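You operate a simulated robot arm through the tools that you are given. There is no shell and no other tool. Be economical: measure what you need, move in short steps, check, and stop when the job is done.

The job below is to be done with a simulated two-armed robot. You get a single attempt, and the scene is never put back.

TASK
Pick up the green core chuck from the glue bench top with one hand, pass it to the other hand and put it on the line bench shelf. Set down upright: core chuck.

Only the result counts: the job must be done as asked and must still hold three seconds after the hand-in. Knocking over, shifting, dropping, spilling or breaking anything else fails it.

THE ROBOT
Two 7-joint arms with two-finger parallel grippers on one trunk, on a base that drives. Base frame: it is fixed to the floor where the robot stands at the start and does not move with it; the origin is under the middle of the robot, x ahead of it, y to its left, z up. Readings come in m, rad, newtons and seconds.
The left shoulder is at the start at [0.07, 0.177, 0.925], the right one opposite. With the tool pointing down near the work surface each hand reaches from about 0.1 to 0.7 m from the robot's upright axis, wherever it stands, measured 20 degrees to its own side. Places, roughly: line bench shelf [0.7, 2, 0.4]. Payload 3.43 kg a hand.
The TCP of each hand is the grasp point between the finger pads, 0.03 m short of the fingertips. In the tool frame z runs along the fingers and y along their closing line. Largest opening 0.094 m; finger width 0.028, thickness 0.01; the body of the gripper, 0.05 by 0.096 m, starts 0.055 m behind the TCP.
Orientation is that of the tool frame in the base frame, as a unit quaternion [w, x, y, z]. With the fingers straight down and closing along the base's y, the tool's x points along the base's -x, its y along +y and its z along -z.

THE INTERFACE
- The arms move only by the tool step_arm. It takes "left_steps", "right_steps" or both (then of equal length, played together; a hand with none holds still); each is a list of rows, each a list of 7 numbers: the shift along the tool's x, y, z in m, then the turn, a rotation vector about the tool's x, y, z in rad, then the gripper command, from -1 (shut) to 1 (fully open), values between in proportion. In form: [[dx, dy, dz, rx, ry, rz, gripper], ...]. A call has 1 to 20 rows; each row shifts and turns the commanded pose from where the row before left it, along the tool's axes as they then stand. A row lasts 0.2 s, in which the tool goes at most 0.05 m and 0.15 rad; a call with a longer step from one row to the next is refused whole, and so is a gripper value outside its range. A pose out of reach is approached as far as the arm can. The call stops where the force on the tool passes 40 N (or 10 N more than at its start, if that is more) or the arm is blocked; 0.2 s more then pass. The fingers move at their own pace (about 0.153 m/s each) and stop on an object; they squeeze with about 45 N. The grip force told is the motor's: it shows also when the fingers shut on nothing. Time passes only in rows, and 0.2 s behind the last, so rows that do not move let the fingers close. The reply holds the time, the measured pose of the TCP, the force on the tool along the base axes, the opening and the grip force, in the units named above and with some noise, with the torque about the TCP (base axes, N m) and any sound that the robot's microphone picked up, and new pictures: "views" is both (left out), scene, wrist or none (wrist: the cameras of the hands that moved).
- Cameras (640 x 400 px; columns grow to the right, rows downward): "scene" is now at [0.14, -0.0173, 1.2729]; the picture's right is [-0.20, -0.98, -0.00], its down [-0.26, 0.05, -0.97] and it looks along [0.95, -0.19, -0.26] (base axes); focal length 288 px, centre (320, 200). "left" rides on the left gripper at [0.076, -0.014, -0.102] in its tool frame; the picture's right is [0.18, 0.98, 0.00], its down [-0.75, 0.14, -0.64] and it looks along [-0.63, 0.12, 0.77] (tool axes); focal length 243 px, centre (320, 200). "right" rides on the right gripper at [0.076, 0.014, -0.103] in its tool frame; the picture's right is [-0.18, 0.98, 0.00], its down [-0.75, -0.14, -0.64] and it looks along [-0.63, -0.12, 0.77] (tool axes); focal length 243 px, centre (320, 200). There is no depth. A picture from a camera that has moved, and an enlarged one, comes with that camera's place and axes in the base frame and with its lens.
- slide_trunk(by): slides the trunk up (or, below 0, down) by that many m; the arms and the scene camera ride with it, the base frame stays. It gives what a move gives, with no picture.
- steer(legs): drives the robot by 1 to 6 legs, each [ahead, turn to the left] in m and rad, along the robot's own axes; the way and the turn of a leg run together, so that a leg with both is an arc; at most 1.5 m and 3.142 rad a leg. The arms and the cameras ride along, it lands a little off, and it stops where it bumps. It gives what a move gives, and a new picture of the scene camera.
- aim_head(pan, tilt): turns the head with the scene camera to pan (to the left, within 1.501 rad either way) and tilt (down, from -0.506 to 1.204), counted from straight ahead of the robot. It gives what a move gives, and a new picture of the scene camera.
- zoom(camera, box): a new picture of the part [left, top, right, bottom] of that camera's present view, enlarged. The clock stands still meanwhile.
- sign_off(): hands the job in; it is judged then, once.

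Work in short steps. Places have to be worked out from the pictures, the camera data and where the tool is seen: move nearer, look again, correct. Check each grasp and each placing, and mend what went wrong. You have 120 turns and 260 pictures in all, those below and enlarged ones among them. Open the grippers and draw the arms clear of the work before you hand the job in, unless the task says otherwise; then end with one line.

The tools are called after "Emit:" as name(argument=value, ...) on one line, values as JSON. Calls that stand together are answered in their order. step_arm: Moves the arms, as the interface text tells. Its arguments: {"type":"object","properties":{"left_steps":{"type":"array"},"right_steps":{"type":"array"},"views":{"type":"string","enum":["both","scene","wrist","none"]}},"required":[]} The other tools are called the same way: slide_trunk (by) slides the trunk up or down; steer (legs) drives the base; aim_head (pan, tilt) turns the head that bears the scene camera; zoom (camera, box) takes an enlarged picture of a part of a camera's view; sign_off () hands the job in.

At the start:

```text
time: 0.0
left_tool_pos: [0.4715, 0.0846, 1.1271]
left_tcp_rot: [0.0, 0.0, 1.0, 0.001]
left_contact_force: [-0.5, -0.8, 0.8]
left_torque: [0.02, 0.01, 0.01]
left_opening: 0.0939
left_finger_force: 0.0
right_tool_pos: [0.3696, -0.3202, 1.0957]
right_tcp_rot: [0.001, -0.001, 1.0, 0.001]
right_contact_force: [0.0, -0.2, -0.8]
right_torque: [0.0, 0.02, -0.02]
right_opening: 0.0936
right_finger_force: 0.0
trunk travel left (down, up): [-0.505, 0.335]
robot x, y, heading: [-0.0005, -0.0025, -0.006]
head pan, tilt: [-0.199, 0.264]
```

scene: 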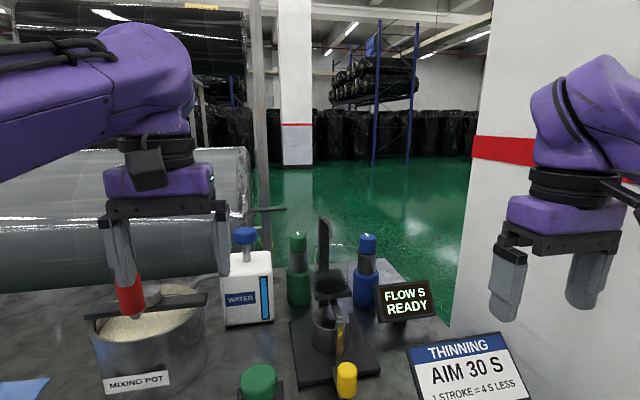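
right: 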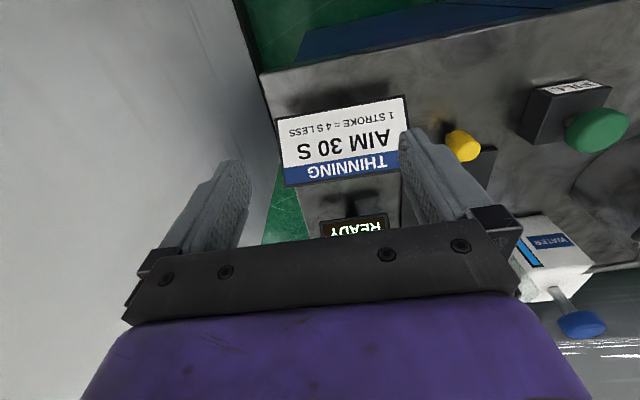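
left: 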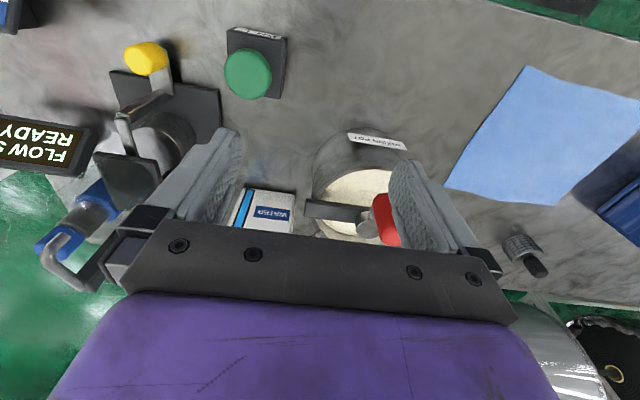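

The bench has several items, and the green chuck isn't clearly identified yet. I tilt the head down to survey the bench.

Emit:
aim_head(pan=0.0, tilt=0.75)

Emit:
aim_head(pan=0.9, tilt=0.6)

```text
time: 0.9
left_tool_pos: [0.4716, 0.0844, 1.1263]
left_tcp_rot: [0.0, 0.0, 1.0, 0.0]
left_contact_force: [-0.3, -0.5, 0.7]
left_torque: [0.04, -0.05, -0.04]
left_opening: 0.0943
left_finger_force: 0.1
right_tool_pos: [0.3706, -0.3207, 1.0959]
right_tcp_rot: [0.0, 0.0, 1.0, 0.001]
right_contact_force: [0.9, 1.3, 0.2]
right_torque: [0.01, -0.01, 0.01]
right_opening: 0.0939
right_finger_force: 0.1
trunk travel left (down, up): [-0.505, 0.335]
robot x, y, heading: [0.0041, -0.0009, -0.001]
head pan, tilt: [0.0, 0.75]
camera scene: at [0.1314, 0.0012, 1.2292], right [0.0, -1.0, 0.0], down [-0.68, 0.0, -0.73], along [0.73, 0.0, -0.68], focal length 288 px, centre (320, 200)
```

scene: 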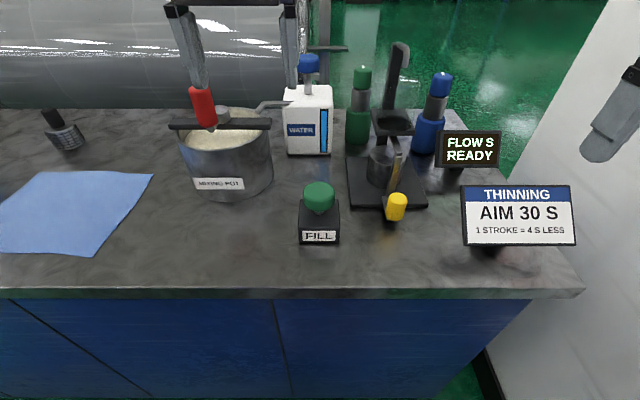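

```text
time: 2.1
left_tool_pos: [0.4729, 0.0847, 1.1258]
left_tcp_rot: [-0.001, 0.0, 1.0, 0.0]
left_contact_force: [0.9, -0.5, 0.5]
left_torque: [0.0, 0.0, 0.01]
left_opening: 0.094
left_finger_force: 0.0
right_tool_pos: [0.3703, -0.3212, 1.0947]
right_tcp_rot: [0.0, 0.0, 1.0, 0.001]
right_contact_force: [-0.3, 0.5, -0.1]
right_torque: [-0.02, 0.01, -0.01]
right_opening: 0.0938
right_finger_force: 0.0
trunk travel left (down, up): [-0.505, 0.335]
robot x, y, heading: [0.0007, 0.0023, 0.0]
head pan, tilt: [0.901, 0.6]
camera scene: at [0.1034, 0.0704, 1.242], right [0.78, -0.62, 0.0], down [-0.35, -0.44, -0.83], along [0.51, 0.65, -0.56], focal length 288 px, centre (320, 200)
```

scene: 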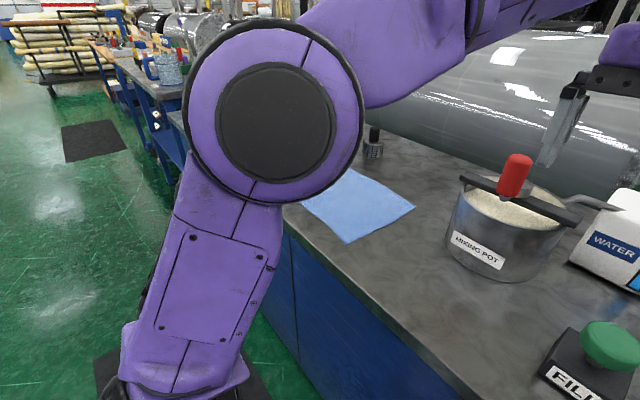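

I zoom on the two bottle-like objects (green, blue) behind the stand, which look like chucks, after bringing the head back.

Emit:
aim_head(pan=-0.15, tilt=0.6)

Emit:
zoom(camera="scene", box=[220, 80, 460, 230])

Emit:
zoom(camera="left", box=[440, 180, 640, 305])

```text
time: 3.4
left_tool_pos: [0.4714, 0.0847, 1.1272]
left_tcp_rot: [0.0, 0.0, 1.0, 0.0]
left_contact_force: [-0.3, 0.6, 0.5]
left_torque: [0.0, -0.01, -0.02]
left_opening: 0.0941
left_finger_force: 0.1
right_tool_pos: [0.3701, -0.3206, 1.0956]
right_tcp_rot: [0.001, -0.001, 1.0, 0.001]
right_contact_force: [0.0, 0.1, 0.6]
right_torque: [0.05, 0.0, -0.02]
right_opening: 0.0941
right_finger_force: 0.1
trunk travel left (down, up): [-0.505, 0.335]
robot x, y, heading: [-0.0031, -0.0015, 0.0]
head pan, tilt: [-0.15, 0.6]
camera scene: at [0.1358, -0.0119, 1.242], right [-0.15, -0.99, 0.0], down [-0.56, 0.08, -0.82], along [0.82, -0.12, -0.57], focal length 288 px, centre (320, 200)
```

scene: 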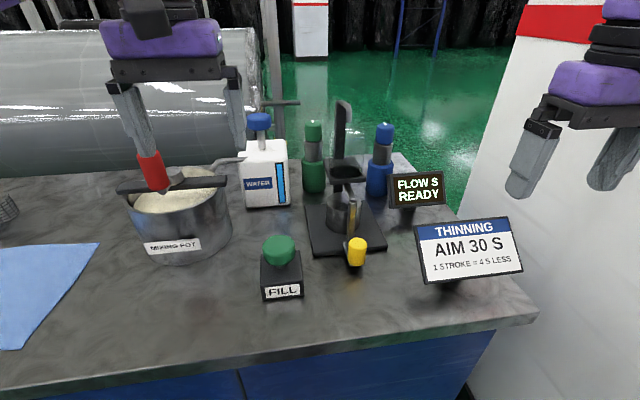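

```text
2.67 times, centred on (340, 155) of scene
camera zoom: at [0.1358, -0.0119, 1.242], right [-0.15, -0.99, 0.0], down [-0.56, 0.08, -0.82], along [0.82, -0.12, -0.57], focal length 769 px, centre (267, 320)
```

zoom: 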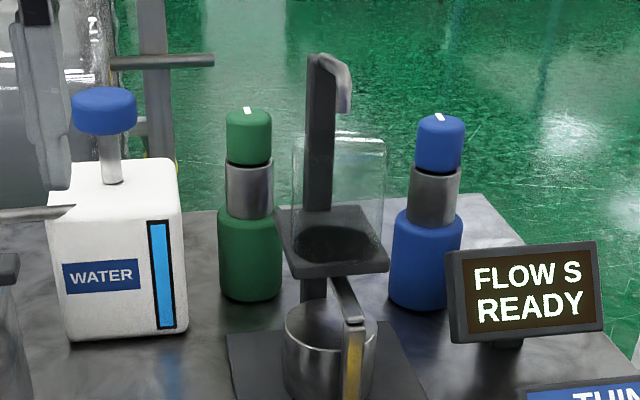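

```text
3.20 times, centred on (540, 242) of left
camera zoom: at [0.3947, 0.0709, 1.2293], right [-0.18, 0.98, 0.0], down [0.75, 0.14, 0.64], along [0.63, 0.12, -0.77], focal length 776 px, centre (-384, 64)
```

zoom: 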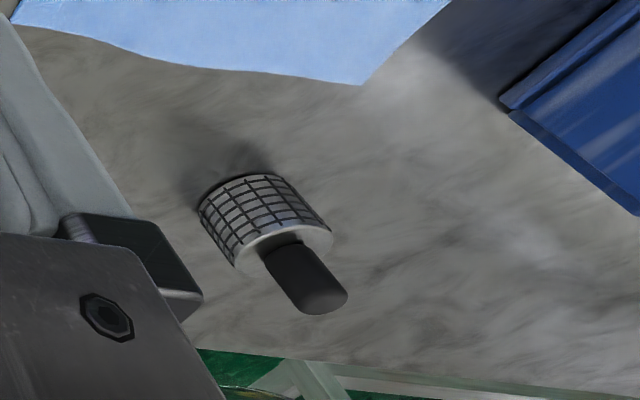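

The green chuck (body, metal neck, cap) looks to be near [0.81, -0.10], bench top z≈0.82, height ≈0.18. It's beyond tool-down reach, so I check the clearance of my base to the bench.

Emit:
aim_head(pan=0.0, tilt=1.2)

Emit:
aim_head(pan=1.3, tilt=0.35)

```text
time: 4.4
left_tool_pos: [0.4723, 0.0853, 1.1266]
left_tcp_rot: [0.0, 0.0, 1.0, 0.0]
left_contact_force: [-0.2, -0.2, 0.2]
left_torque: [0.01, -0.02, 0.04]
left_opening: 0.0943
left_finger_force: 0.1
right_tool_pos: [0.3704, -0.32, 1.0959]
right_tcp_rot: [0.0, 0.0, 1.0, 0.001]
right_contact_force: [-0.8, 0.5, 0.3]
right_torque: [-0.02, 0.0, -0.03]
right_opening: 0.0943
right_finger_force: 0.1
trunk travel left (down, up): [-0.505, 0.335]
robot x, y, heading: [0.0008, 0.0001, 0.004]
head pan, tilt: [0.0, 1.201]
camera scene: at [0.1044, 0.0012, 1.1975], right [0.0, -1.0, 0.0], down [-0.93, 0.0, -0.36], along [0.36, 0.0, -0.93], focal length 288 px, centre (320, 200)
```

scene: 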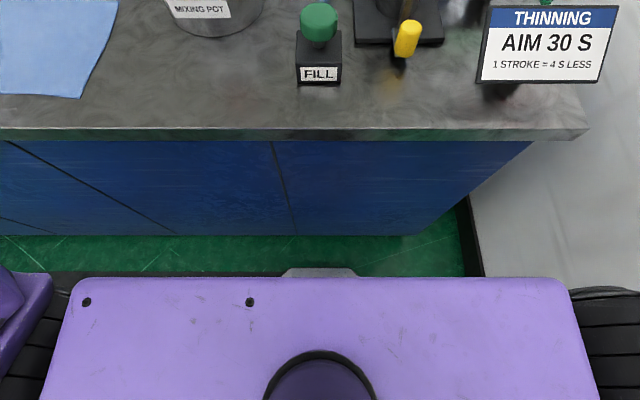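

```text
time: 5.9
left_tool_pos: [0.4721, 0.0834, 1.1266]
left_tcp_rot: [0.0, 0.0, 1.0, 0.0]
left_contact_force: [-0.2, 0.3, 0.2]
left_torque: [0.01, 0.03, -0.01]
left_opening: 0.094
left_finger_force: 0.1
right_tool_pos: [0.3702, -0.3201, 1.0946]
right_tcp_rot: [0.002, 0.0, 1.0, 0.001]
right_contact_force: [0.4, 1.0, 1.1]
right_torque: [-0.02, -0.02, -0.01]
right_opening: 0.0942
right_finger_force: 0.0
trunk travel left (down, up): [-0.505, 0.335]
robot x, y, heading: [0.0002, -0.0014, 0.002]
head pan, tilt: [1.3, 0.351]
camera scene: at [0.0734, 0.0909, 1.2648], right [0.96, -0.27, 0.0], down [-0.09, -0.33, -0.94], along [0.25, 0.9, -0.34], focal length 288 px, centre (320, 200)
```

scene: 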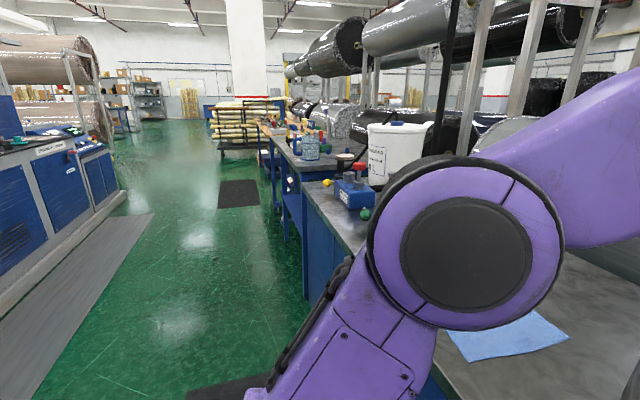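

There is about 0.1 m or more between my base and the bench edge (x≈0.35). I drive 0.1 ahead gently.

Emit:
steer(legs=[[0.1, 0.0]])

Emit:
aim_head(pan=0.0, tilt=1.2)

Emit:
aim_head(pan=-0.1, tilt=0.5)

```text
time: 7.0
left_tool_pos: [0.5748, 0.0844, 1.1261]
left_tcp_rot: [-0.001, 0.0, 1.0, 0.0]
left_contact_force: [0.7, -0.4, -0.3]
left_torque: [-0.01, 0.02, 0.04]
left_opening: 0.0941
left_finger_force: 0.0
right_tool_pos: [0.4725, -0.3208, 1.0944]
right_tcp_rot: [0.001, -0.001, 1.0, 0.001]
right_contact_force: [1.0, 0.2, -0.3]
right_torque: [0.01, 0.01, 0.03]
right_opening: 0.094
right_finger_force: 0.0
trunk travel left (down, up): [-0.505, 0.335]
robot x, y, heading: [0.1031, 0.0003, 0.003]
head pan, tilt: [1.3, 0.351]
camera scene: at [0.1764, 0.091, 1.2648], right [0.96, -0.27, 0.0], down [-0.09, -0.33, -0.94], along [0.25, 0.91, -0.34], focal length 288 px, centre (320, 200)
```

scene: 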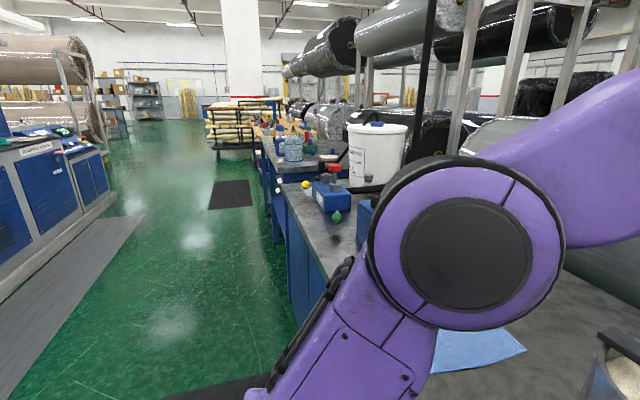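

```text
time: 8.5
left_tool_pos: [0.5734, 0.0855, 1.1255]
left_tcp_rot: [0.0, 0.0, 1.0, 0.001]
left_contact_force: [0.0, 0.0, -0.2]
left_torque: [-0.01, 0.02, 0.01]
left_opening: 0.0941
left_finger_force: 0.1
right_tool_pos: [0.4739, -0.3205, 1.0958]
right_tcp_rot: [0.001, -0.001, 1.0, 0.001]
right_contact_force: [0.4, 0.3, 0.1]
right_torque: [0.05, 0.0, 0.02]
right_opening: 0.0939
right_finger_force: 0.0
trunk travel left (down, up): [-0.505, 0.335]
robot x, y, heading: [0.1045, -0.0034, 0.003]
head pan, tilt: [0.0, 1.201]
camera scene: at [0.207, 0.0013, 1.1975], right [0.0, -1.0, 0.0], down [-0.93, 0.0, -0.36], along [0.36, 0.0, -0.93], focal length 288 px, centre (320, 200)
```

scene: 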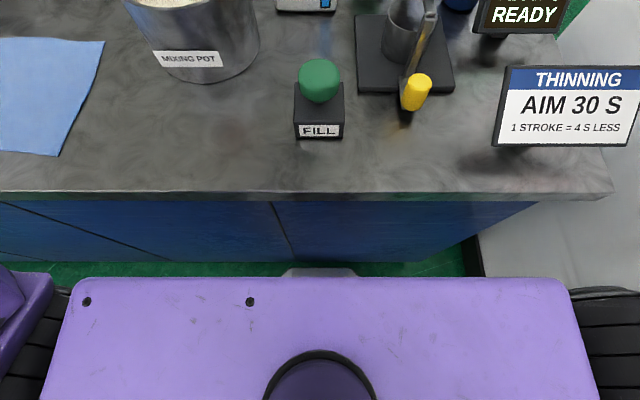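

```text
time: 9.6
left_tool_pos: [0.5749, 0.0848, 1.1261]
left_tcp_rot: [0.0, -0.001, 1.0, 0.001]
left_contact_force: [0.2, 0.4, 0.2]
left_torque: [0.0, -0.06, -0.01]
left_opening: 0.0941
left_finger_force: 0.1
right_tool_pos: [0.4733, -0.3207, 1.096]
right_tcp_rot: [0.001, -0.001, 1.0, 0.001]
right_contact_force: [-0.3, -0.7, -0.3]
right_torque: [0.0, 0.0, -0.01]
right_opening: 0.0939
right_finger_force: 0.0
trunk travel left (down, up): [-0.505, 0.335]
robot x, y, heading: [0.0977, -0.0031, -0.0]
head pan, tilt: [-0.099, 0.499]
camera scene: at [0.2415, -0.0078, 1.251], right [-0.1, -1.0, 0.0], down [-0.48, 0.05, -0.88], along [0.87, -0.09, -0.48], focal length 288 px, centre (320, 200)
```

scene: 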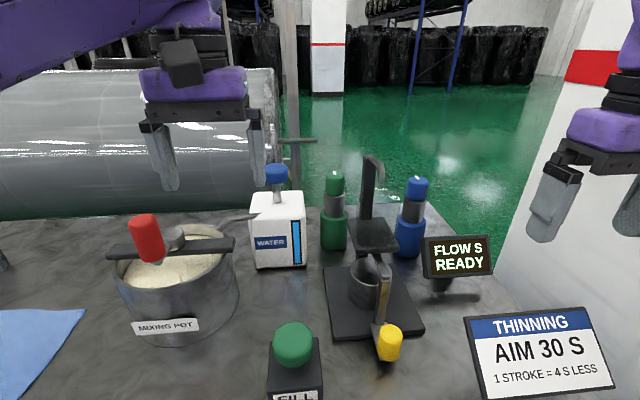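

The chuck is estimated at y≈-0.087, x between 0.73 and 0.81. I raise the right hand and move it inward so its wrist camera sees the chuck.

Emit:
step_arm(right_steps=[[0, 0, -0.05, 0, 0, 0, 1], [0, 0, -0.05, 0, 0, 0, 1], [-0.02, 0.04, -0.02, 0, 0, 0, 1], [-0.02, 0.04, 0, 0, 0, 0, 1], [-0.02, 0.04, 0, 0, 0, 0, 1], [-0.02, 0.03, 0, 0, 0, 0, 1], [0, 0, 0, 0, 0, 0, 1]])

```text
time: 11.2
left_tool_pos: [0.5749, 0.0859, 1.1255]
left_tcp_rot: [0.0, 0.0, 1.0, 0.0]
left_contact_force: [0.5, 0.1, -0.5]
left_torque: [-0.05, 0.0, 0.01]
left_opening: 0.0941
left_finger_force: 0.0
right_tool_pos: [0.5727, -0.1785, 1.1814]
right_tcp_rot: [0.001, -0.001, 1.0, 0.001]
right_contact_force: [0.2, -0.3, 0.5]
right_torque: [0.01, 0.03, 0.0]
right_opening: 0.0939
right_finger_force: 0.0
right hand out of reach, approached as far as the arm can: row 1, 2, 6
trunk travel left (down, up): [-0.505, 0.335]
robot x, y, heading: [0.1027, -0.0024, -0.001]
head pan, tilt: [-0.099, 0.499]
camera scene: at [0.242, -0.0074, 1.2511], right [-0.1, -0.99, 0.0], down [-0.48, 0.05, -0.88], along [0.87, -0.09, -0.48], focal length 288 px, centre (320, 200)
camera right: at [0.4972, -0.1642, 1.2838], right [0.18, 0.98, 0.0], down [0.75, -0.14, 0.64], along [0.63, -0.12, -0.77], focal length 243 px, centre (320, 200)
```

scene: 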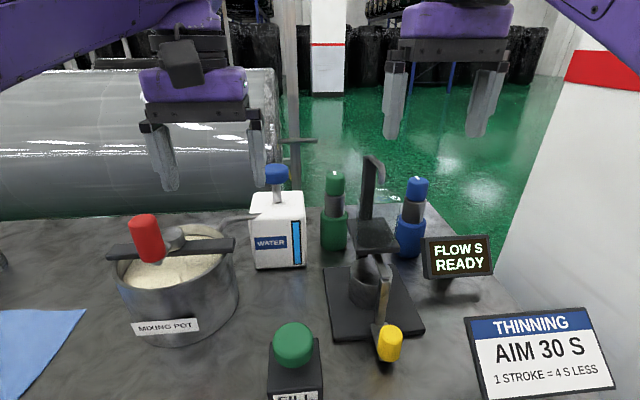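
right: 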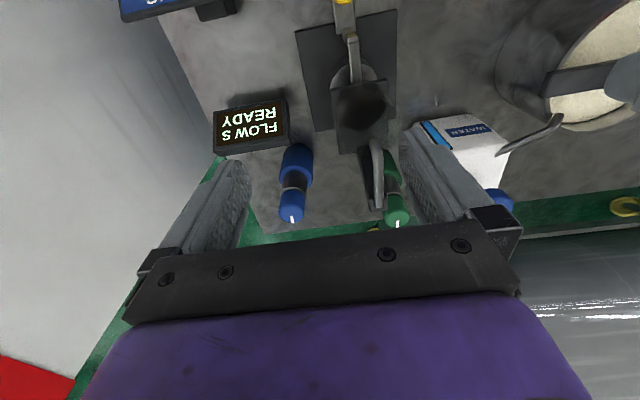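

The chuck is around [0.80, -0.092], top z≈1.0. I zoom in to see how close the stand's pole is.

Emit:
zoom(camera="right", box=[270, 60, 490, 240])

Emit:
zoom(camera="scene", box=[240, 140, 460, 280])

```text
2.22 times, centred on (380, 150) of right
camera zoom: at [0.4972, -0.1642, 1.2838], right [0.18, 0.98, 0.0], down [0.75, -0.14, 0.64], along [0.63, -0.12, -0.77], focal length 539 px, centre (187, 311)
```

zoom: 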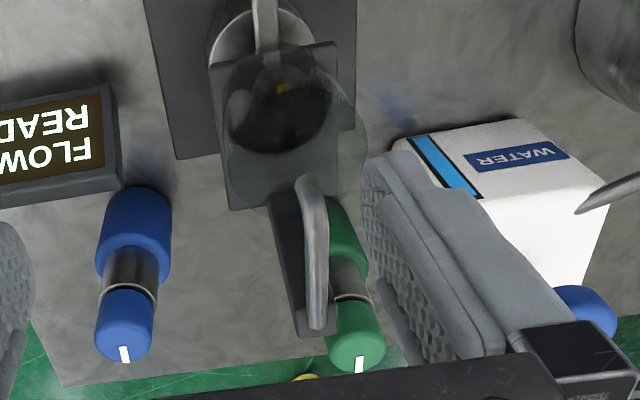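

```text
2.86 times, centred on (350, 210) of scene
camera zoom: at [0.242, -0.0074, 1.2511], right [-0.1, -0.99, 0.0], down [-0.48, 0.05, -0.88], along [0.87, -0.09, -0.48], focal length 824 px, centre (234, 171)
```

zoom: 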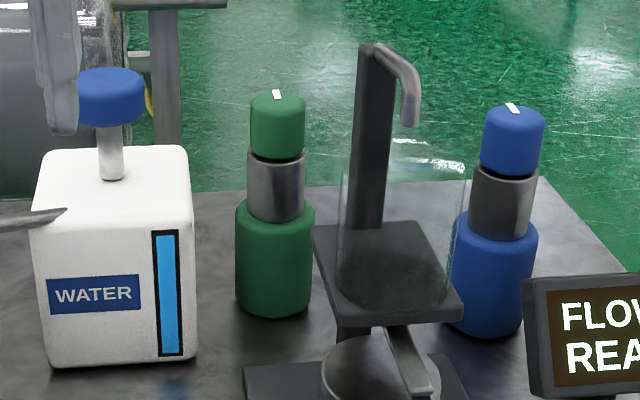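

Pole top of the stand is at about [0.69, -0.133, 1.08], so I'll descend with the right hand turned so its camera points to -y (fingers close along x). First I go 0.04 ahead for reach.

Emit:
steer(legs=[[0.04, 0.0]])

Emit:
step_arm(right_steps=[[0, 0, 0, 0, 0, -0.15, 1], [0, 0, 0, 0, 0, -0.15, 1], [0, 0, 0, 0, 0, -0.15, 1], [0, 0, 0, 0, 0, -0.15, 1], [0, 0, 0, 0, 0, -0.15, 1], [0, 0, 0, 0, 0, -0.15, 1], [0, 0, 0, 0, 0, -0.15, 1], [0, 0, 0, 0, 0, -0.15, 1], [0, 0, 0, 0, 0, -0.15, 1], [0, 0, 0, 0, 0, -0.15, 1], [0, 0, 0, 0, 0, -0.07, 1], [0, 0, 0, 0, 0, 0, 1]])

```text
time: 12.1
left_tool_pos: [0.5854, 0.0851, 1.1246]
left_tcp_rot: [0.0, 0.0, 1.0, 0.0]
left_contact_force: [-0.3, -0.6, 0.3]
left_torque: [-0.01, 0.01, 0.0]
left_opening: 0.094
left_finger_force: 0.1
right_tool_pos: [0.5833, -0.1783, 1.1807]
right_tcp_rot: [0.001, 0.0, 1.0, 0.0]
right_contact_force: [-0.1, -0.8, -1.3]
right_torque: [0.01, 0.04, -0.01]
right_opening: 0.0941
right_finger_force: 0.0
trunk travel left (down, up): [-0.505, 0.335]
robot x, y, heading: [0.114, -0.0024, 0.0]
head pan, tilt: [-0.099, 0.499]
stopped in leg 1: the robot was blocked; the commanded pose is now the measured one
camera scene: at [0.2529, -0.0077, 1.2509], right [-0.1, -1.0, 0.0], down [-0.48, 0.05, -0.88], along [0.87, -0.09, -0.48], focal length 288 px, centre (320, 200)
```

scene: 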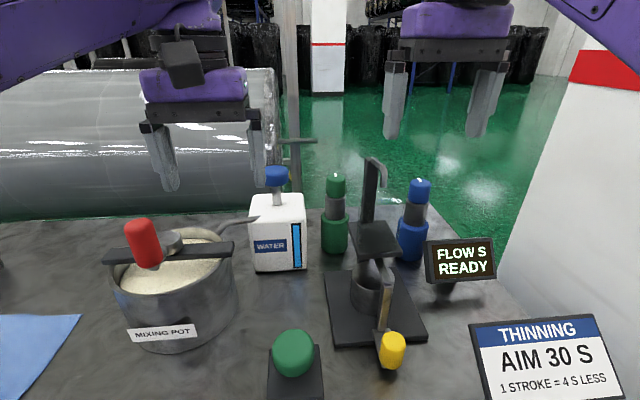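

```text
time: 14.7
left_tool_pos: [0.5843, 0.0851, 1.1266]
left_tcp_rot: [-0.001, 0.0, 1.0, -0.001]
left_contact_force: [0.2, -0.3, 0.6]
left_torque: [0.0, 0.02, 0.02]
left_opening: 0.0939
left_finger_force: 0.1
right_tool_pos: [0.5825, -0.178, 1.1805]
right_tcp_rot: [-0.003, 0.707, -0.707, 0.0]
right_contact_force: [0.5, -0.9, 0.2]
right_torque: [0.01, 0.01, 0.0]
right_opening: 0.0942
right_finger_force: 0.0
trunk travel left (down, up): [-0.505, 0.335]
robot x, y, heading: [0.1147, 0.0039, -0.001]
head pan, tilt: [-0.099, 0.499]
camera scene: at [0.2515, -0.0075, 1.2511], right [-0.1, -1.0, 0.0], down [-0.48, 0.05, -0.88], along [0.87, -0.09, -0.48], focal length 288 px, centre (320, 200)
camera right: at [0.5685, -0.2546, 1.2841], right [-0.98, 0.18, 0.0], down [0.14, 0.75, 0.64], along [0.12, 0.63, -0.77], focal length 243 px, centre (320, 200)
```

scene: 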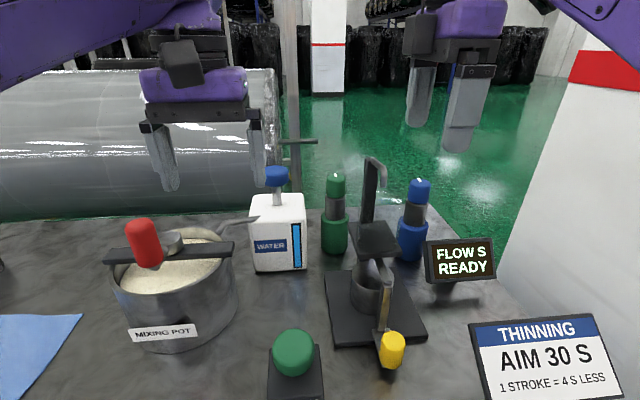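
right: 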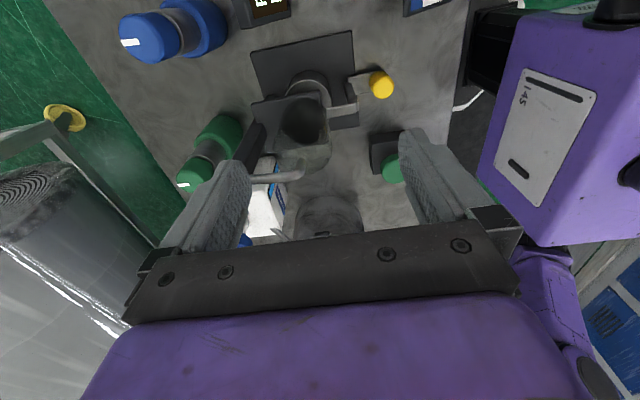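

The cap is at about [0.79, -0.093]. I raise the trunk 0.12 so the arm has better reach at that height, then move over the chuck.

Emit:
slide_trunk(by=0.12)

Emit:
step_arm(right_steps=[[0, -0.03, 0.02, 0, 0, 0, 1], [-0.01, -0.03, 0.02, 0, 0, 0, 1], [-0.015, -0.03, 0.02, 0, 0, 0, 1], [-0.015, -0.03, 0.02, 0, 0, 0, 1], [-0.015, -0.03, 0.02, 0, 0, 0, 1], [-0.015, -0.03, 0.02, 0, 0, 0, 1], [-0.01, -0.02, 0, 0, 0, 0, 1], [-0.005, -0.005, 0, 0, 0, 0, 1], [0, 0, 0, 0, 0, 0, 1]])

```text
time: 16.1
left_tool_pos: [0.5853, 0.084, 1.2458]
left_tcp_rot: [0.0, 0.0, 1.0, 0.0]
left_contact_force: [0.2, -0.6, 0.3]
left_torque: [0.01, 0.02, 0.02]
left_opening: 0.094
left_finger_force: 0.0
right_tool_pos: [0.5815, -0.1776, 1.3016]
right_tcp_rot: [-0.001, 0.708, -0.707, 0.0]
right_contact_force: [1.0, 0.6, 0.2]
right_torque: [0.0, 0.02, 0.01]
right_opening: 0.0942
right_finger_force: 0.1
trunk travel left (down, up): [-0.625, 0.215]
robot x, y, heading: [0.1138, -0.0025, -0.001]
head pan, tilt: [-0.099, 0.499]
```

```text
time: 18.1
left_tool_pos: [0.5833, 0.085, 1.2469]
left_tcp_rot: [0.0, -0.001, 1.0, 0.001]
left_contact_force: [-0.5, -0.1, 0.2]
left_torque: [-0.04, -0.03, 0.01]
left_opening: 0.0941
left_finger_force: 0.1
right_tool_pos: [0.696, -0.1338, 1.1965]
right_tcp_rot: [0.003, -0.706, 0.708, -0.001]
right_contact_force: [-0.7, 0.5, 0.5]
right_torque: [0.02, -0.03, 0.02]
right_opening: 0.0941
right_finger_force: 0.0
right hand out of reach, approached as far as the arm can: row 3, 4, 5, 6, 7
trunk travel left (down, up): [-0.625, 0.215]
robot x, y, heading: [0.1159, -0.0023, 0.001]
head pan, tilt: [-0.099, 0.499]
camera scene: at [0.2509, -0.0077, 1.3712], right [-0.1, -1.0, 0.0], down [-0.48, 0.05, -0.88], along [0.87, -0.09, -0.48], focal length 288 px, centre (320, 200)
camera right: at [0.6819, -0.2087, 1.2997], right [-0.98, 0.18, -0.01], down [0.14, 0.75, 0.64], along [0.12, 0.63, -0.76], focal length 243 px, centre (320, 200)
```

scene: 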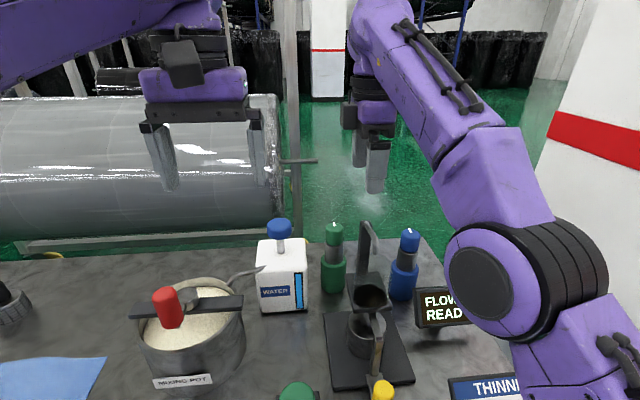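
right: 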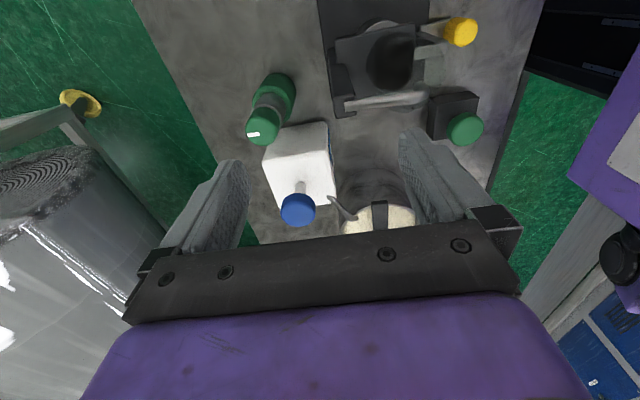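

The wrist is at reach limit because the hand is high relative to the shoulder. I raise the trunk nearly fully so the arm works level with the shoulder.

Emit:
slide_trunk(by=0.2)

Emit:
step_arm(right_steps=[[0, 0, 0.04, 0, 0, 0, 1], [0, 0, 0.04, 0, 0, 0, 1], [0, 0, 0.04, 0, 0, 0, 1], [0, 0, 0.04, 0, 0, 0, 1], [0, 0, 0.04, 0, 0, 0, 1], [0, 0, 0, 0, 0, 0, 1]], views="none")

```text
time: 20.3
left_tool_pos: [0.5838, 0.0848, 1.4452]
left_tcp_rot: [0.0, 0.0, 1.0, 0.0]
left_contact_force: [-0.2, -0.4, -0.3]
left_torque: [-0.02, 0.0, 0.01]
left_opening: 0.094
left_finger_force: 0.0
right_tool_pos: [0.6966, -0.1312, 1.3968]
right_tcp_rot: [-0.002, 0.708, -0.706, 0.001]
right_contact_force: [0.1, 0.3, 0.4]
right_torque: [0.0, -0.02, -0.02]
right_opening: 0.0941
right_finger_force: 0.2
trunk travel left (down, up): [-0.825, 0.015]
robot x, y, heading: [0.1086, 0.0005, 0.0]
head pan, tilt: [-0.099, 0.499]
```

```text
time: 21.7
left_tool_pos: [0.5846, 0.0857, 1.4467]
left_tcp_rot: [0.0, -0.001, 1.0, -0.001]
left_contact_force: [-0.3, 0.4, -0.3]
left_torque: [0.03, -0.01, -0.01]
left_opening: 0.0937
left_finger_force: 0.1
right_tool_pos: [0.7049, -0.1305, 1.2046]
right_tcp_rot: [-0.003, 0.707, -0.707, 0.001]
right_contact_force: [-0.5, -1.0, 0.3]
right_torque: [-0.01, 0.02, -0.02]
right_opening: 0.0941
right_finger_force: 0.2
right hand out of reach, approached as far as the arm can: row 1
trunk travel left (down, up): [-0.825, 0.015]
robot x, y, heading: [0.1092, -0.0003, 0.004]
head pan, tilt: [-0.099, 0.499]
```

Now at [0.705, -0.13, 1.205]. I move to above the chuck at z≈1.12.

Emit:
step_arm(right_steps=[[-0.01, -0.02, 0.01, 0, 0, 0, 1], [-0.01, -0.025, 0.02, 0, 0, 0, 1], [-0.01, -0.025, 0.025, 0, 0, 0, 1], [-0.008, -0.015, 0.025, 0, 0, 0, 1], [0, 0, 0, 0, 0, 0, 1]])

```text
time: 22.9
left_tool_pos: [0.5841, 0.0846, 1.4468]
left_tcp_rot: [-0.001, 0.0, 1.0, 0.0]
left_contact_force: [0.3, 0.5, -0.2]
left_torque: [0.0, -0.04, 0.01]
left_opening: 0.094
left_finger_force: 0.0
right_tool_pos: [0.7877, -0.0989, 1.1248]
right_tcp_rot: [0.002, -0.707, 0.707, -0.001]
right_contact_force: [0.0, -0.6, -0.4]
right_torque: [0.01, -0.01, -0.03]
right_opening: 0.094
right_finger_force: 0.1
right hand out of reach, approached as far as the arm can: row 4
trunk travel left (down, up): [-0.825, 0.015]
robot x, y, heading: [0.1157, -0.0025, -0.002]
head pan, tilt: [-0.099, 0.499]
camera scene: at [0.2503, -0.008, 1.5712], right [-0.1, -1.0, 0.0], down [-0.48, 0.05, -0.88], along [0.87, -0.09, -0.48], focal length 288 px, centre (320, 200)
camera right: at [0.774, -0.1755, 1.2275], right [-0.98, 0.18, 0.0], down [0.14, 0.75, 0.64], along [0.12, 0.63, -0.77], focal length 243 px, centre (320, 200)
```

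scene: 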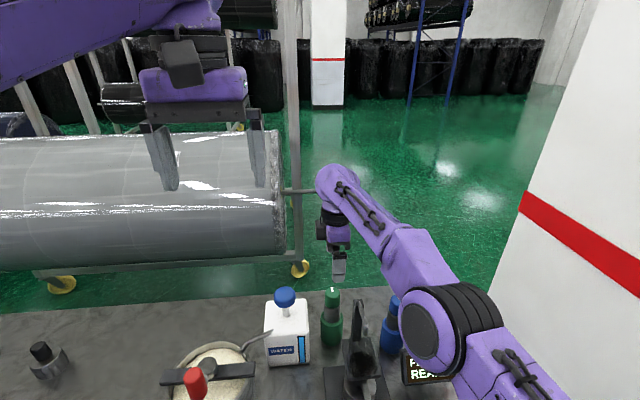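
right: 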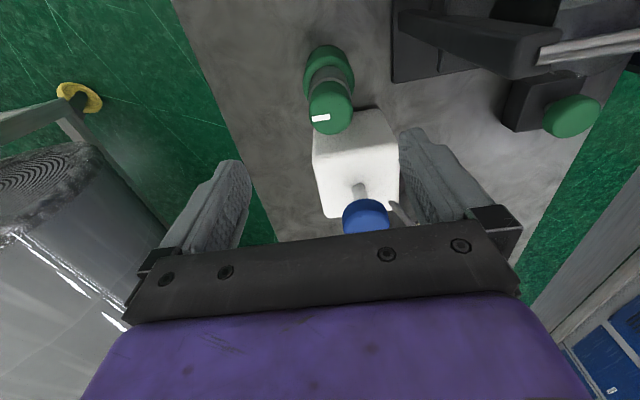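

Cap centre is at ≈[0.782, -0.089]. I correct, narrow the opening a bit (pole clearance) and descend partway.

Emit:
step_arm(right_steps=[[-0.009, 0.006, 0.02, 0, 0, 0, 0.7], [0, 0, 0.03, 0, 0, 0, 0.7], [0, 0, 0.02, 0, 0, 0, 0.7], [0, 0, 0, 0, 0, 0, 0.7]])

```text
time: 23.9
left_tool_pos: [0.5831, 0.0855, 1.4459]
left_tcp_rot: [-0.001, 0.0, 1.0, 0.0]
left_contact_force: [0.3, 0.2, -0.6]
left_torque: [0.02, -0.05, -0.03]
left_opening: 0.0943
left_finger_force: 0.1
right_tool_pos: [0.7826, -0.0893, 1.0562]
right_tcp_rot: [-0.002, 0.707, -0.707, 0.001]
right_contact_force: [1.1, -0.3, -0.3]
right_torque: [-0.01, -0.04, -0.01]
right_opening: 0.0798
right_finger_force: 0.1
trunk travel left (down, up): [-0.825, 0.015]
robot x, y, heading: [0.1092, 0.0037, -0.002]
head pan, tilt: [-0.099, 0.499]
camera scene: at [0.2511, -0.0072, 1.5712], right [-0.1, -1.0, 0.0], down [-0.48, 0.05, -0.88], along [0.87, -0.09, -0.48], focal length 288 px, centre (320, 200)
camera right: at [0.7698, -0.1656, 1.1575], right [-0.98, 0.18, -0.01], down [0.14, 0.75, 0.64], along [0.12, 0.63, -0.77], focal length 243 px, centre (320, 200)
```

scene: 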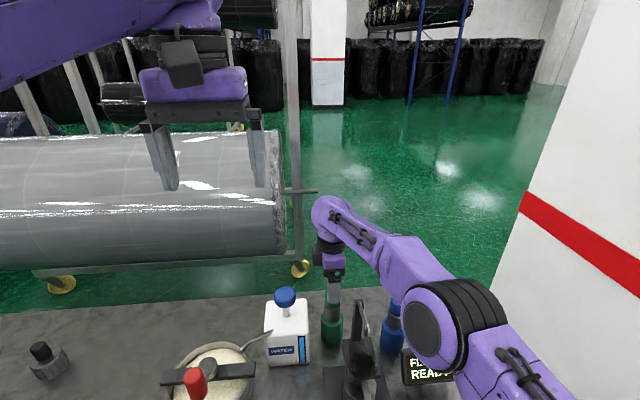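
right: 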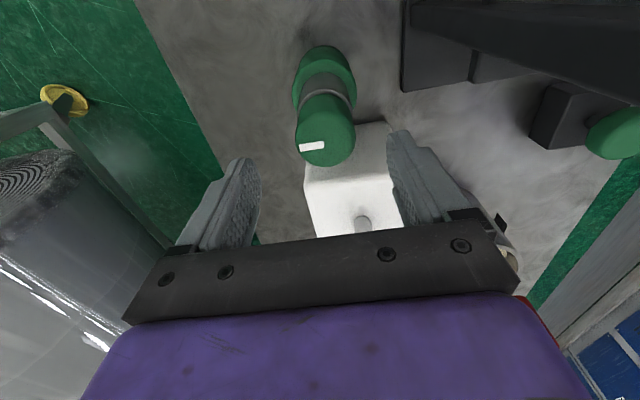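

Aligned in x. I descend a further 0.035 and check again.

Emit:
step_arm(right_steps=[[0, 0, 0.02, 0, 0, 0, 0.7], [0, 0, 0.015, 0, 0, 0, 0.7], [0, 0, 0, 0, 0, 0, 0.7]], views="wrist")

Emit:
zoom(camera="scene", box=[250, 180, 430, 380])

```text
time: 24.7
left_tool_pos: [0.5826, 0.0848, 1.4462]
left_tcp_rot: [0.0, 0.0, 1.0, 0.0]
left_contact_force: [0.2, -1.5, 0.0]
left_torque: [0.0, 0.01, 0.01]
left_opening: 0.0941
left_finger_force: 0.0
right_tool_pos: [0.7827, -0.088, 1.0212]
right_tcp_rot: [-0.002, 0.707, -0.707, 0.001]
right_contact_force: [0.0, 0.7, 0.6]
right_torque: [0.0, 0.05, 0.01]
right_opening: 0.0801
right_finger_force: 0.1
trunk travel left (down, up): [-0.825, 0.015]
robot x, y, heading: [0.1133, -0.0036, 0.003]
head pan, tilt: [-0.099, 0.499]
camera right: at [0.7698, -0.1645, 1.1238], right [-0.98, 0.18, -0.01], down [0.14, 0.75, 0.64], along [0.12, 0.63, -0.77], focal length 243 px, centre (320, 200)
```

right: 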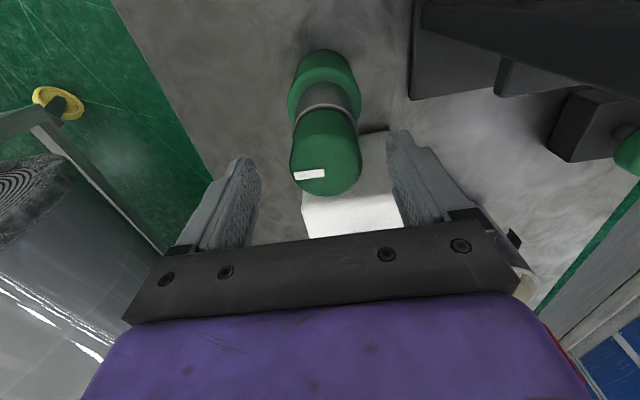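

```text
2.00 times, centred on (340, 280) of scene
camera zoom: at [0.2511, -0.0076, 1.5712], right [-0.1, -1.0, 0.0], down [-0.48, 0.05, -0.88], along [0.87, -0.09, -0.48], focal length 577 px, centre (280, 40)
```

zoom: 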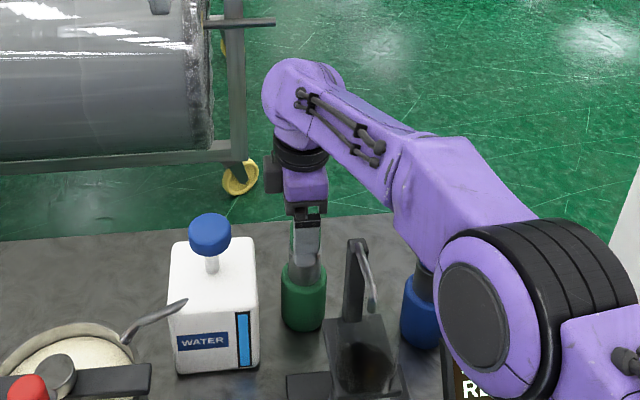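

Triangulated: cap top centre [0.782, -0.081, 0.992]. I shift 7 mm in y, descend to TCP z≈0.962 and close.

Emit:
step_arm(right_steps=[[-0.007, 0, 0.02, 0, 0, 0, 0.7], [0, 0, 0.02, 0, 0, 0, 0.7], [0, 0, 0.019, 0, 0, 0, 0.7], [0, 0, 0, 0, 0, 0, 0.7]], views="wrist")

```text
time: 25.7
left_tool_pos: [0.5848, 0.0853, 1.4459]
left_tcp_rot: [-0.001, 0.0, 1.0, 0.0]
left_contact_force: [0.8, 0.1, 0.7]
left_torque: [0.02, 0.0, 0.02]
left_opening: 0.094
left_finger_force: 0.0
right_tool_pos: [0.7813, -0.0779, 0.962]
right_tcp_rot: [0.003, -0.706, 0.708, -0.001]
right_contact_force: [0.1, -0.4, -1.0]
right_torque: [-0.02, -0.01, -0.04]
right_opening: 0.0801
right_finger_force: 0.0
trunk travel left (down, up): [-0.825, 0.015]
robot x, y, heading: [0.1137, 0.0015, 0.001]
head pan, tilt: [-0.099, 0.499]
camera right: at [0.7666, -0.1548, 1.0656], right [-0.98, 0.19, -0.01], down [0.14, 0.75, 0.64], along [0.12, 0.63, -0.77], focal length 243 px, centre (320, 200)
```

right: 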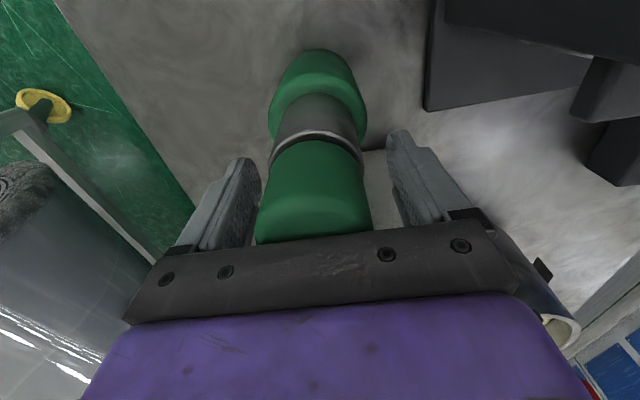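

Cap is between the fingers with no contact. I close.

Emit:
step_arm(right_steps=[[0, 0, 0, 0, 0, 0, -0.3], [0, 0, 0, 0, 0, 0, -1], [0, 0, 0, 0, 0, 0, -1], [0, 0, 0, 0, 0, 0, -1]], views="wrist")

```text
time: 26.7
left_tool_pos: [0.5844, 0.085, 1.4449]
left_tcp_rot: [0.0, 0.0, 1.0, 0.0]
left_contact_force: [0.4, 0.6, 0.7]
left_torque: [0.02, 0.0, -0.01]
left_opening: 0.0941
left_finger_force: 0.1
right_tool_pos: [0.7795, -0.0785, 0.9631]
right_tcp_rot: [0.002, -0.707, 0.708, -0.001]
right_contact_force: [-0.3, 1.7, -0.4]
right_torque: [0.09, -0.05, 0.03]
right_opening: 0.0463
right_finger_force: 44.7
trunk travel left (down, up): [-0.825, 0.015]
robot x, y, heading: [0.1142, 0.0034, 0.0]
head pan, tilt: [-0.099, 0.499]
camera right: at [0.7666, -0.1548, 1.0657], right [-0.98, 0.19, 0.0], down [0.14, 0.75, 0.64], along [0.12, 0.63, -0.77], focal length 243 px, centre (320, 200)
```

right: 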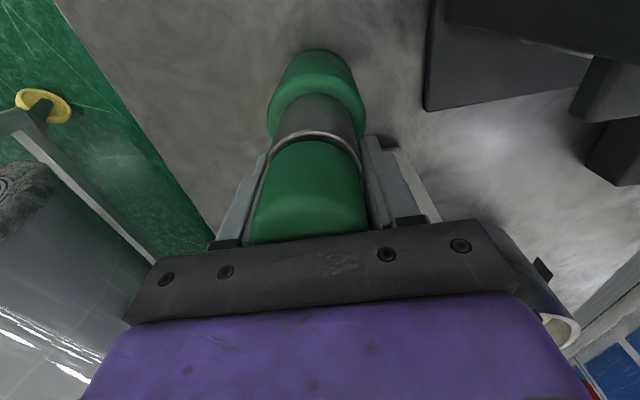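

Grip holds at 0.046 m. I lift straight up to TCP z≈1.16.

Emit:
step_arm(right_steps=[[0, 0, -0.02, 0, 0, 0, -1], [0, 0, -0.03, 0, 0, 0, -1], [0, 0, -0.03, 0, 0, 0, -1], [0, 0, -0.03, 0, 0, 0, -1], [0, 0, -0.03, 0, 0, 0, -1], [0, 0, -0.03, 0, 0, 0, -1], [0, 0, -0.03, 0, 0, 0, -1], [0, 0, 0, 0, 0, 0, -1]])

```text
time: 28.5
left_tool_pos: [0.586, 0.0854, 1.4451]
left_tcp_rot: [0.0, 0.0, 1.0, 0.0]
left_contact_force: [-0.3, -1.0, -0.4]
left_torque: [-0.01, 0.04, -0.01]
left_opening: 0.0938
left_finger_force: 0.0
right_tool_pos: [0.7795, -0.0863, 1.1633]
right_tcp_rot: [0.003, -0.707, 0.707, 0.0]
right_contact_force: [0.9, 0.5, -5.5]
right_torque: [0.05, 0.02, 0.03]
right_opening: 0.0462
right_finger_force: 45.3
right hand out of reach, approached as far as the arm can: row 7
trunk travel left (down, up): [-0.825, 0.015]
robot x, y, heading: [0.1128, 0.0015, -0.004]
head pan, tilt: [-0.099, 0.499]
camera scene: at [0.2526, -0.0079, 1.571], right [-0.1, -1.0, 0.0], down [-0.48, 0.05, -0.88], along [0.87, -0.09, -0.48], focal length 288 px, centre (320, 200)
camera right: at [0.7657, -0.1621, 1.2648], right [-0.98, 0.18, 0.0], down [0.14, 0.75, 0.64], along [0.12, 0.63, -0.77], focal length 243 px, centre (320, 200)
```

scene: 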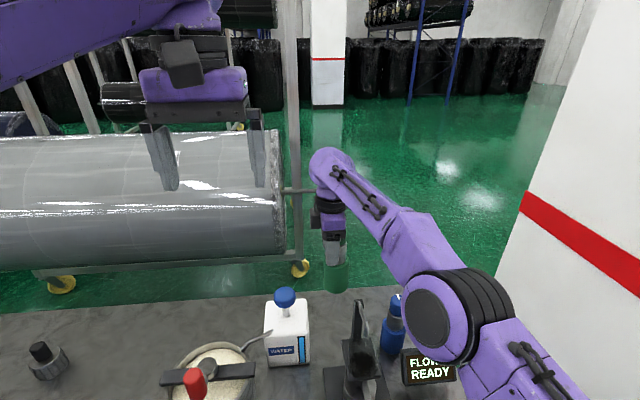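
right: 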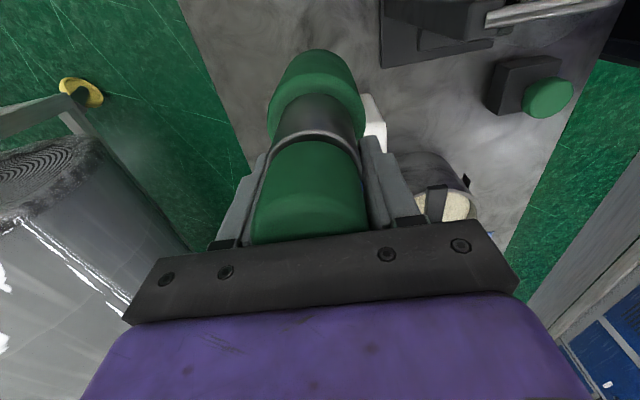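

Lifted cleanly. I shift a bit to +y and go up while backing off, so the chuck's bottom clears the pole (1.08) and pump (1.03).

Emit:
step_arm(right_steps=[[-0.005, 0.01, -0.02, 0, 0, 0, -1], [-0.01, 0.01, -0.03, 0, 0, 0, -1], [-0.01, 0.01, -0.02, 0, 0, 0, -1], [0, 0.015, -0.03, 0, 0, 0, -1], [0, 0.02, -0.03, 0, 0, 0, -1], [0, 0.03, -0.03, 0, 0, 0, -1], [0, 0, 0, 0, 0, 0, -1]])

```text
time: 30.1
left_tool_pos: [0.5867, 0.0846, 1.4461]
left_tcp_rot: [-0.001, 0.0, 1.0, 0.0]
left_contact_force: [0.5, -0.3, 0.9]
left_torque: [0.0, 0.01, 0.03]
left_opening: 0.0941
left_finger_force: 0.1
right_tool_pos: [0.6854, -0.0539, 1.322]
right_tcp_rot: [-0.002, 0.707, -0.707, 0.001]
right_contact_force: [0.2, 0.2, -6.1]
right_torque: [0.09, -0.04, -0.01]
right_opening: 0.046
right_finger_force: 45.1
trunk travel left (down, up): [-0.825, 0.015]
robot x, y, heading: [0.1107, -0.0035, -0.002]
head pan, tilt: [-0.099, 0.499]
camera scene: at [0.2535, -0.0076, 1.5709], right [-0.1, -1.0, 0.0], down [-0.48, 0.05, -0.88], along [0.87, -0.09, -0.48], focal length 288 px, centre (320, 200)
camera right: at [0.6719, -0.1309, 1.4248], right [-0.98, 0.18, 0.0], down [0.14, 0.75, 0.64], along [0.12, 0.63, -0.77], focal length 243 px, centre (320, 200)
```

scene: 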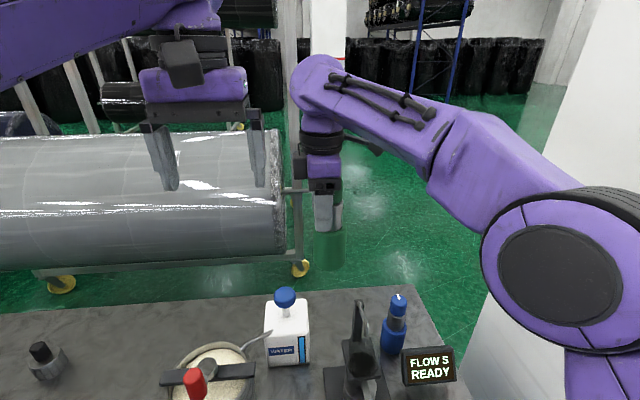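
right: 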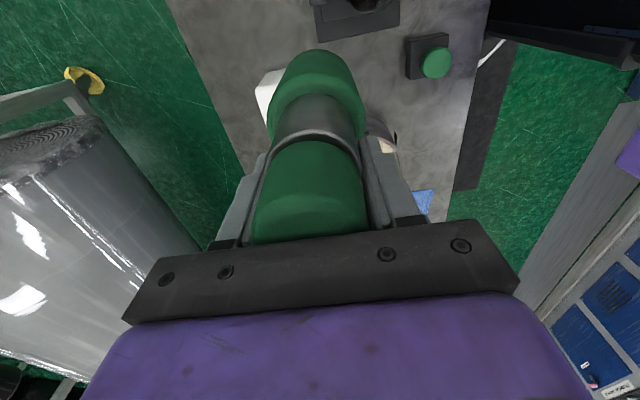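

Clear of everything. I back away from the bench 0.35 m, keeping the arms high.

Emit:
steer(legs=[[-0.35, 0.0]])

Emit:
aim_head(pan=1.0, tilt=0.45)

```text
time: 32.3
left_tool_pos: [0.2481, 0.0852, 1.4447]
left_tcp_rot: [-0.002, 0.0, 1.0, 0.0]
left_contact_force: [-0.1, 0.2, -0.9]
left_torque: [-0.01, 0.01, 0.03]
left_opening: 0.0941
left_finger_force: 0.1
right_tool_pos: [0.3484, -0.0557, 1.3211]
right_tcp_rot: [-0.001, 0.707, -0.707, 0.0]
right_contact_force: [1.8, 0.1, -6.3]
right_torque: [0.08, 0.0, -0.01]
right_opening: 0.046
right_finger_force: 45.3
trunk travel left (down, up): [-0.825, 0.015]
robot x, y, heading: [-0.2281, 0.0002, 0.002]
head pan, tilt: [-0.099, 0.499]
camera scene: at [-0.0836, -0.0079, 1.5707], right [-0.1, -1.0, 0.0], down [-0.48, 0.05, -0.88], along [0.87, -0.09, -0.48], focal length 288 px, centre (320, 200)
```

scene: 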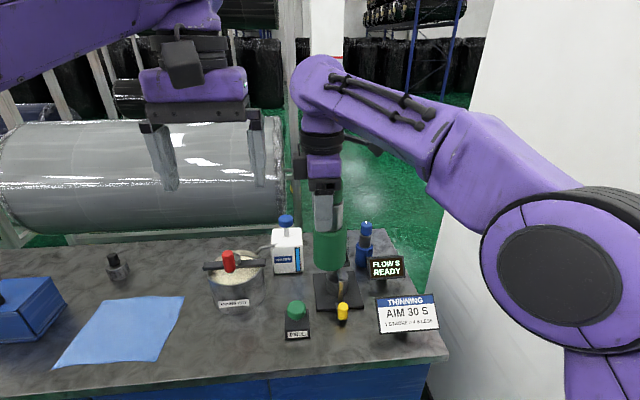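

```text
time: 33.7
left_tool_pos: [0.2461, 0.085, 1.445]
left_tcp_rot: [-0.001, 0.0, 1.0, 0.0]
left_contact_force: [0.8, -0.3, -0.8]
left_torque: [-0.01, 0.01, 0.0]
left_opening: 0.0939
left_finger_force: 0.1
right_tool_pos: [0.3456, -0.0552, 1.322]
right_tcp_rot: [-0.002, 0.707, -0.707, 0.001]
right_contact_force: [-0.1, -0.1, -5.8]
right_torque: [0.06, 0.01, 0.01]
right_opening: 0.0463
right_finger_force: 45.2
trunk travel left (down, up): [-0.825, 0.015]
robot x, y, heading: [-0.2275, -0.0003, 0.002]
head pan, tilt: [1.0, 0.45]
camera scene: at [-0.1274, 0.0784, 1.5755], right [0.84, -0.54, 0.0], down [-0.24, -0.37, -0.9], along [0.49, 0.76, -0.44], focal length 288 px, centre (320, 200)
```

scene: 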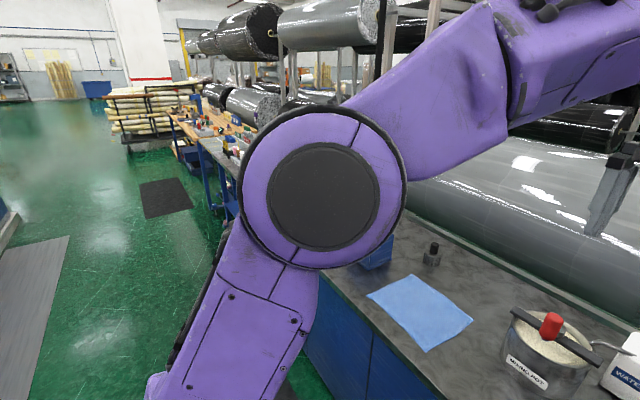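

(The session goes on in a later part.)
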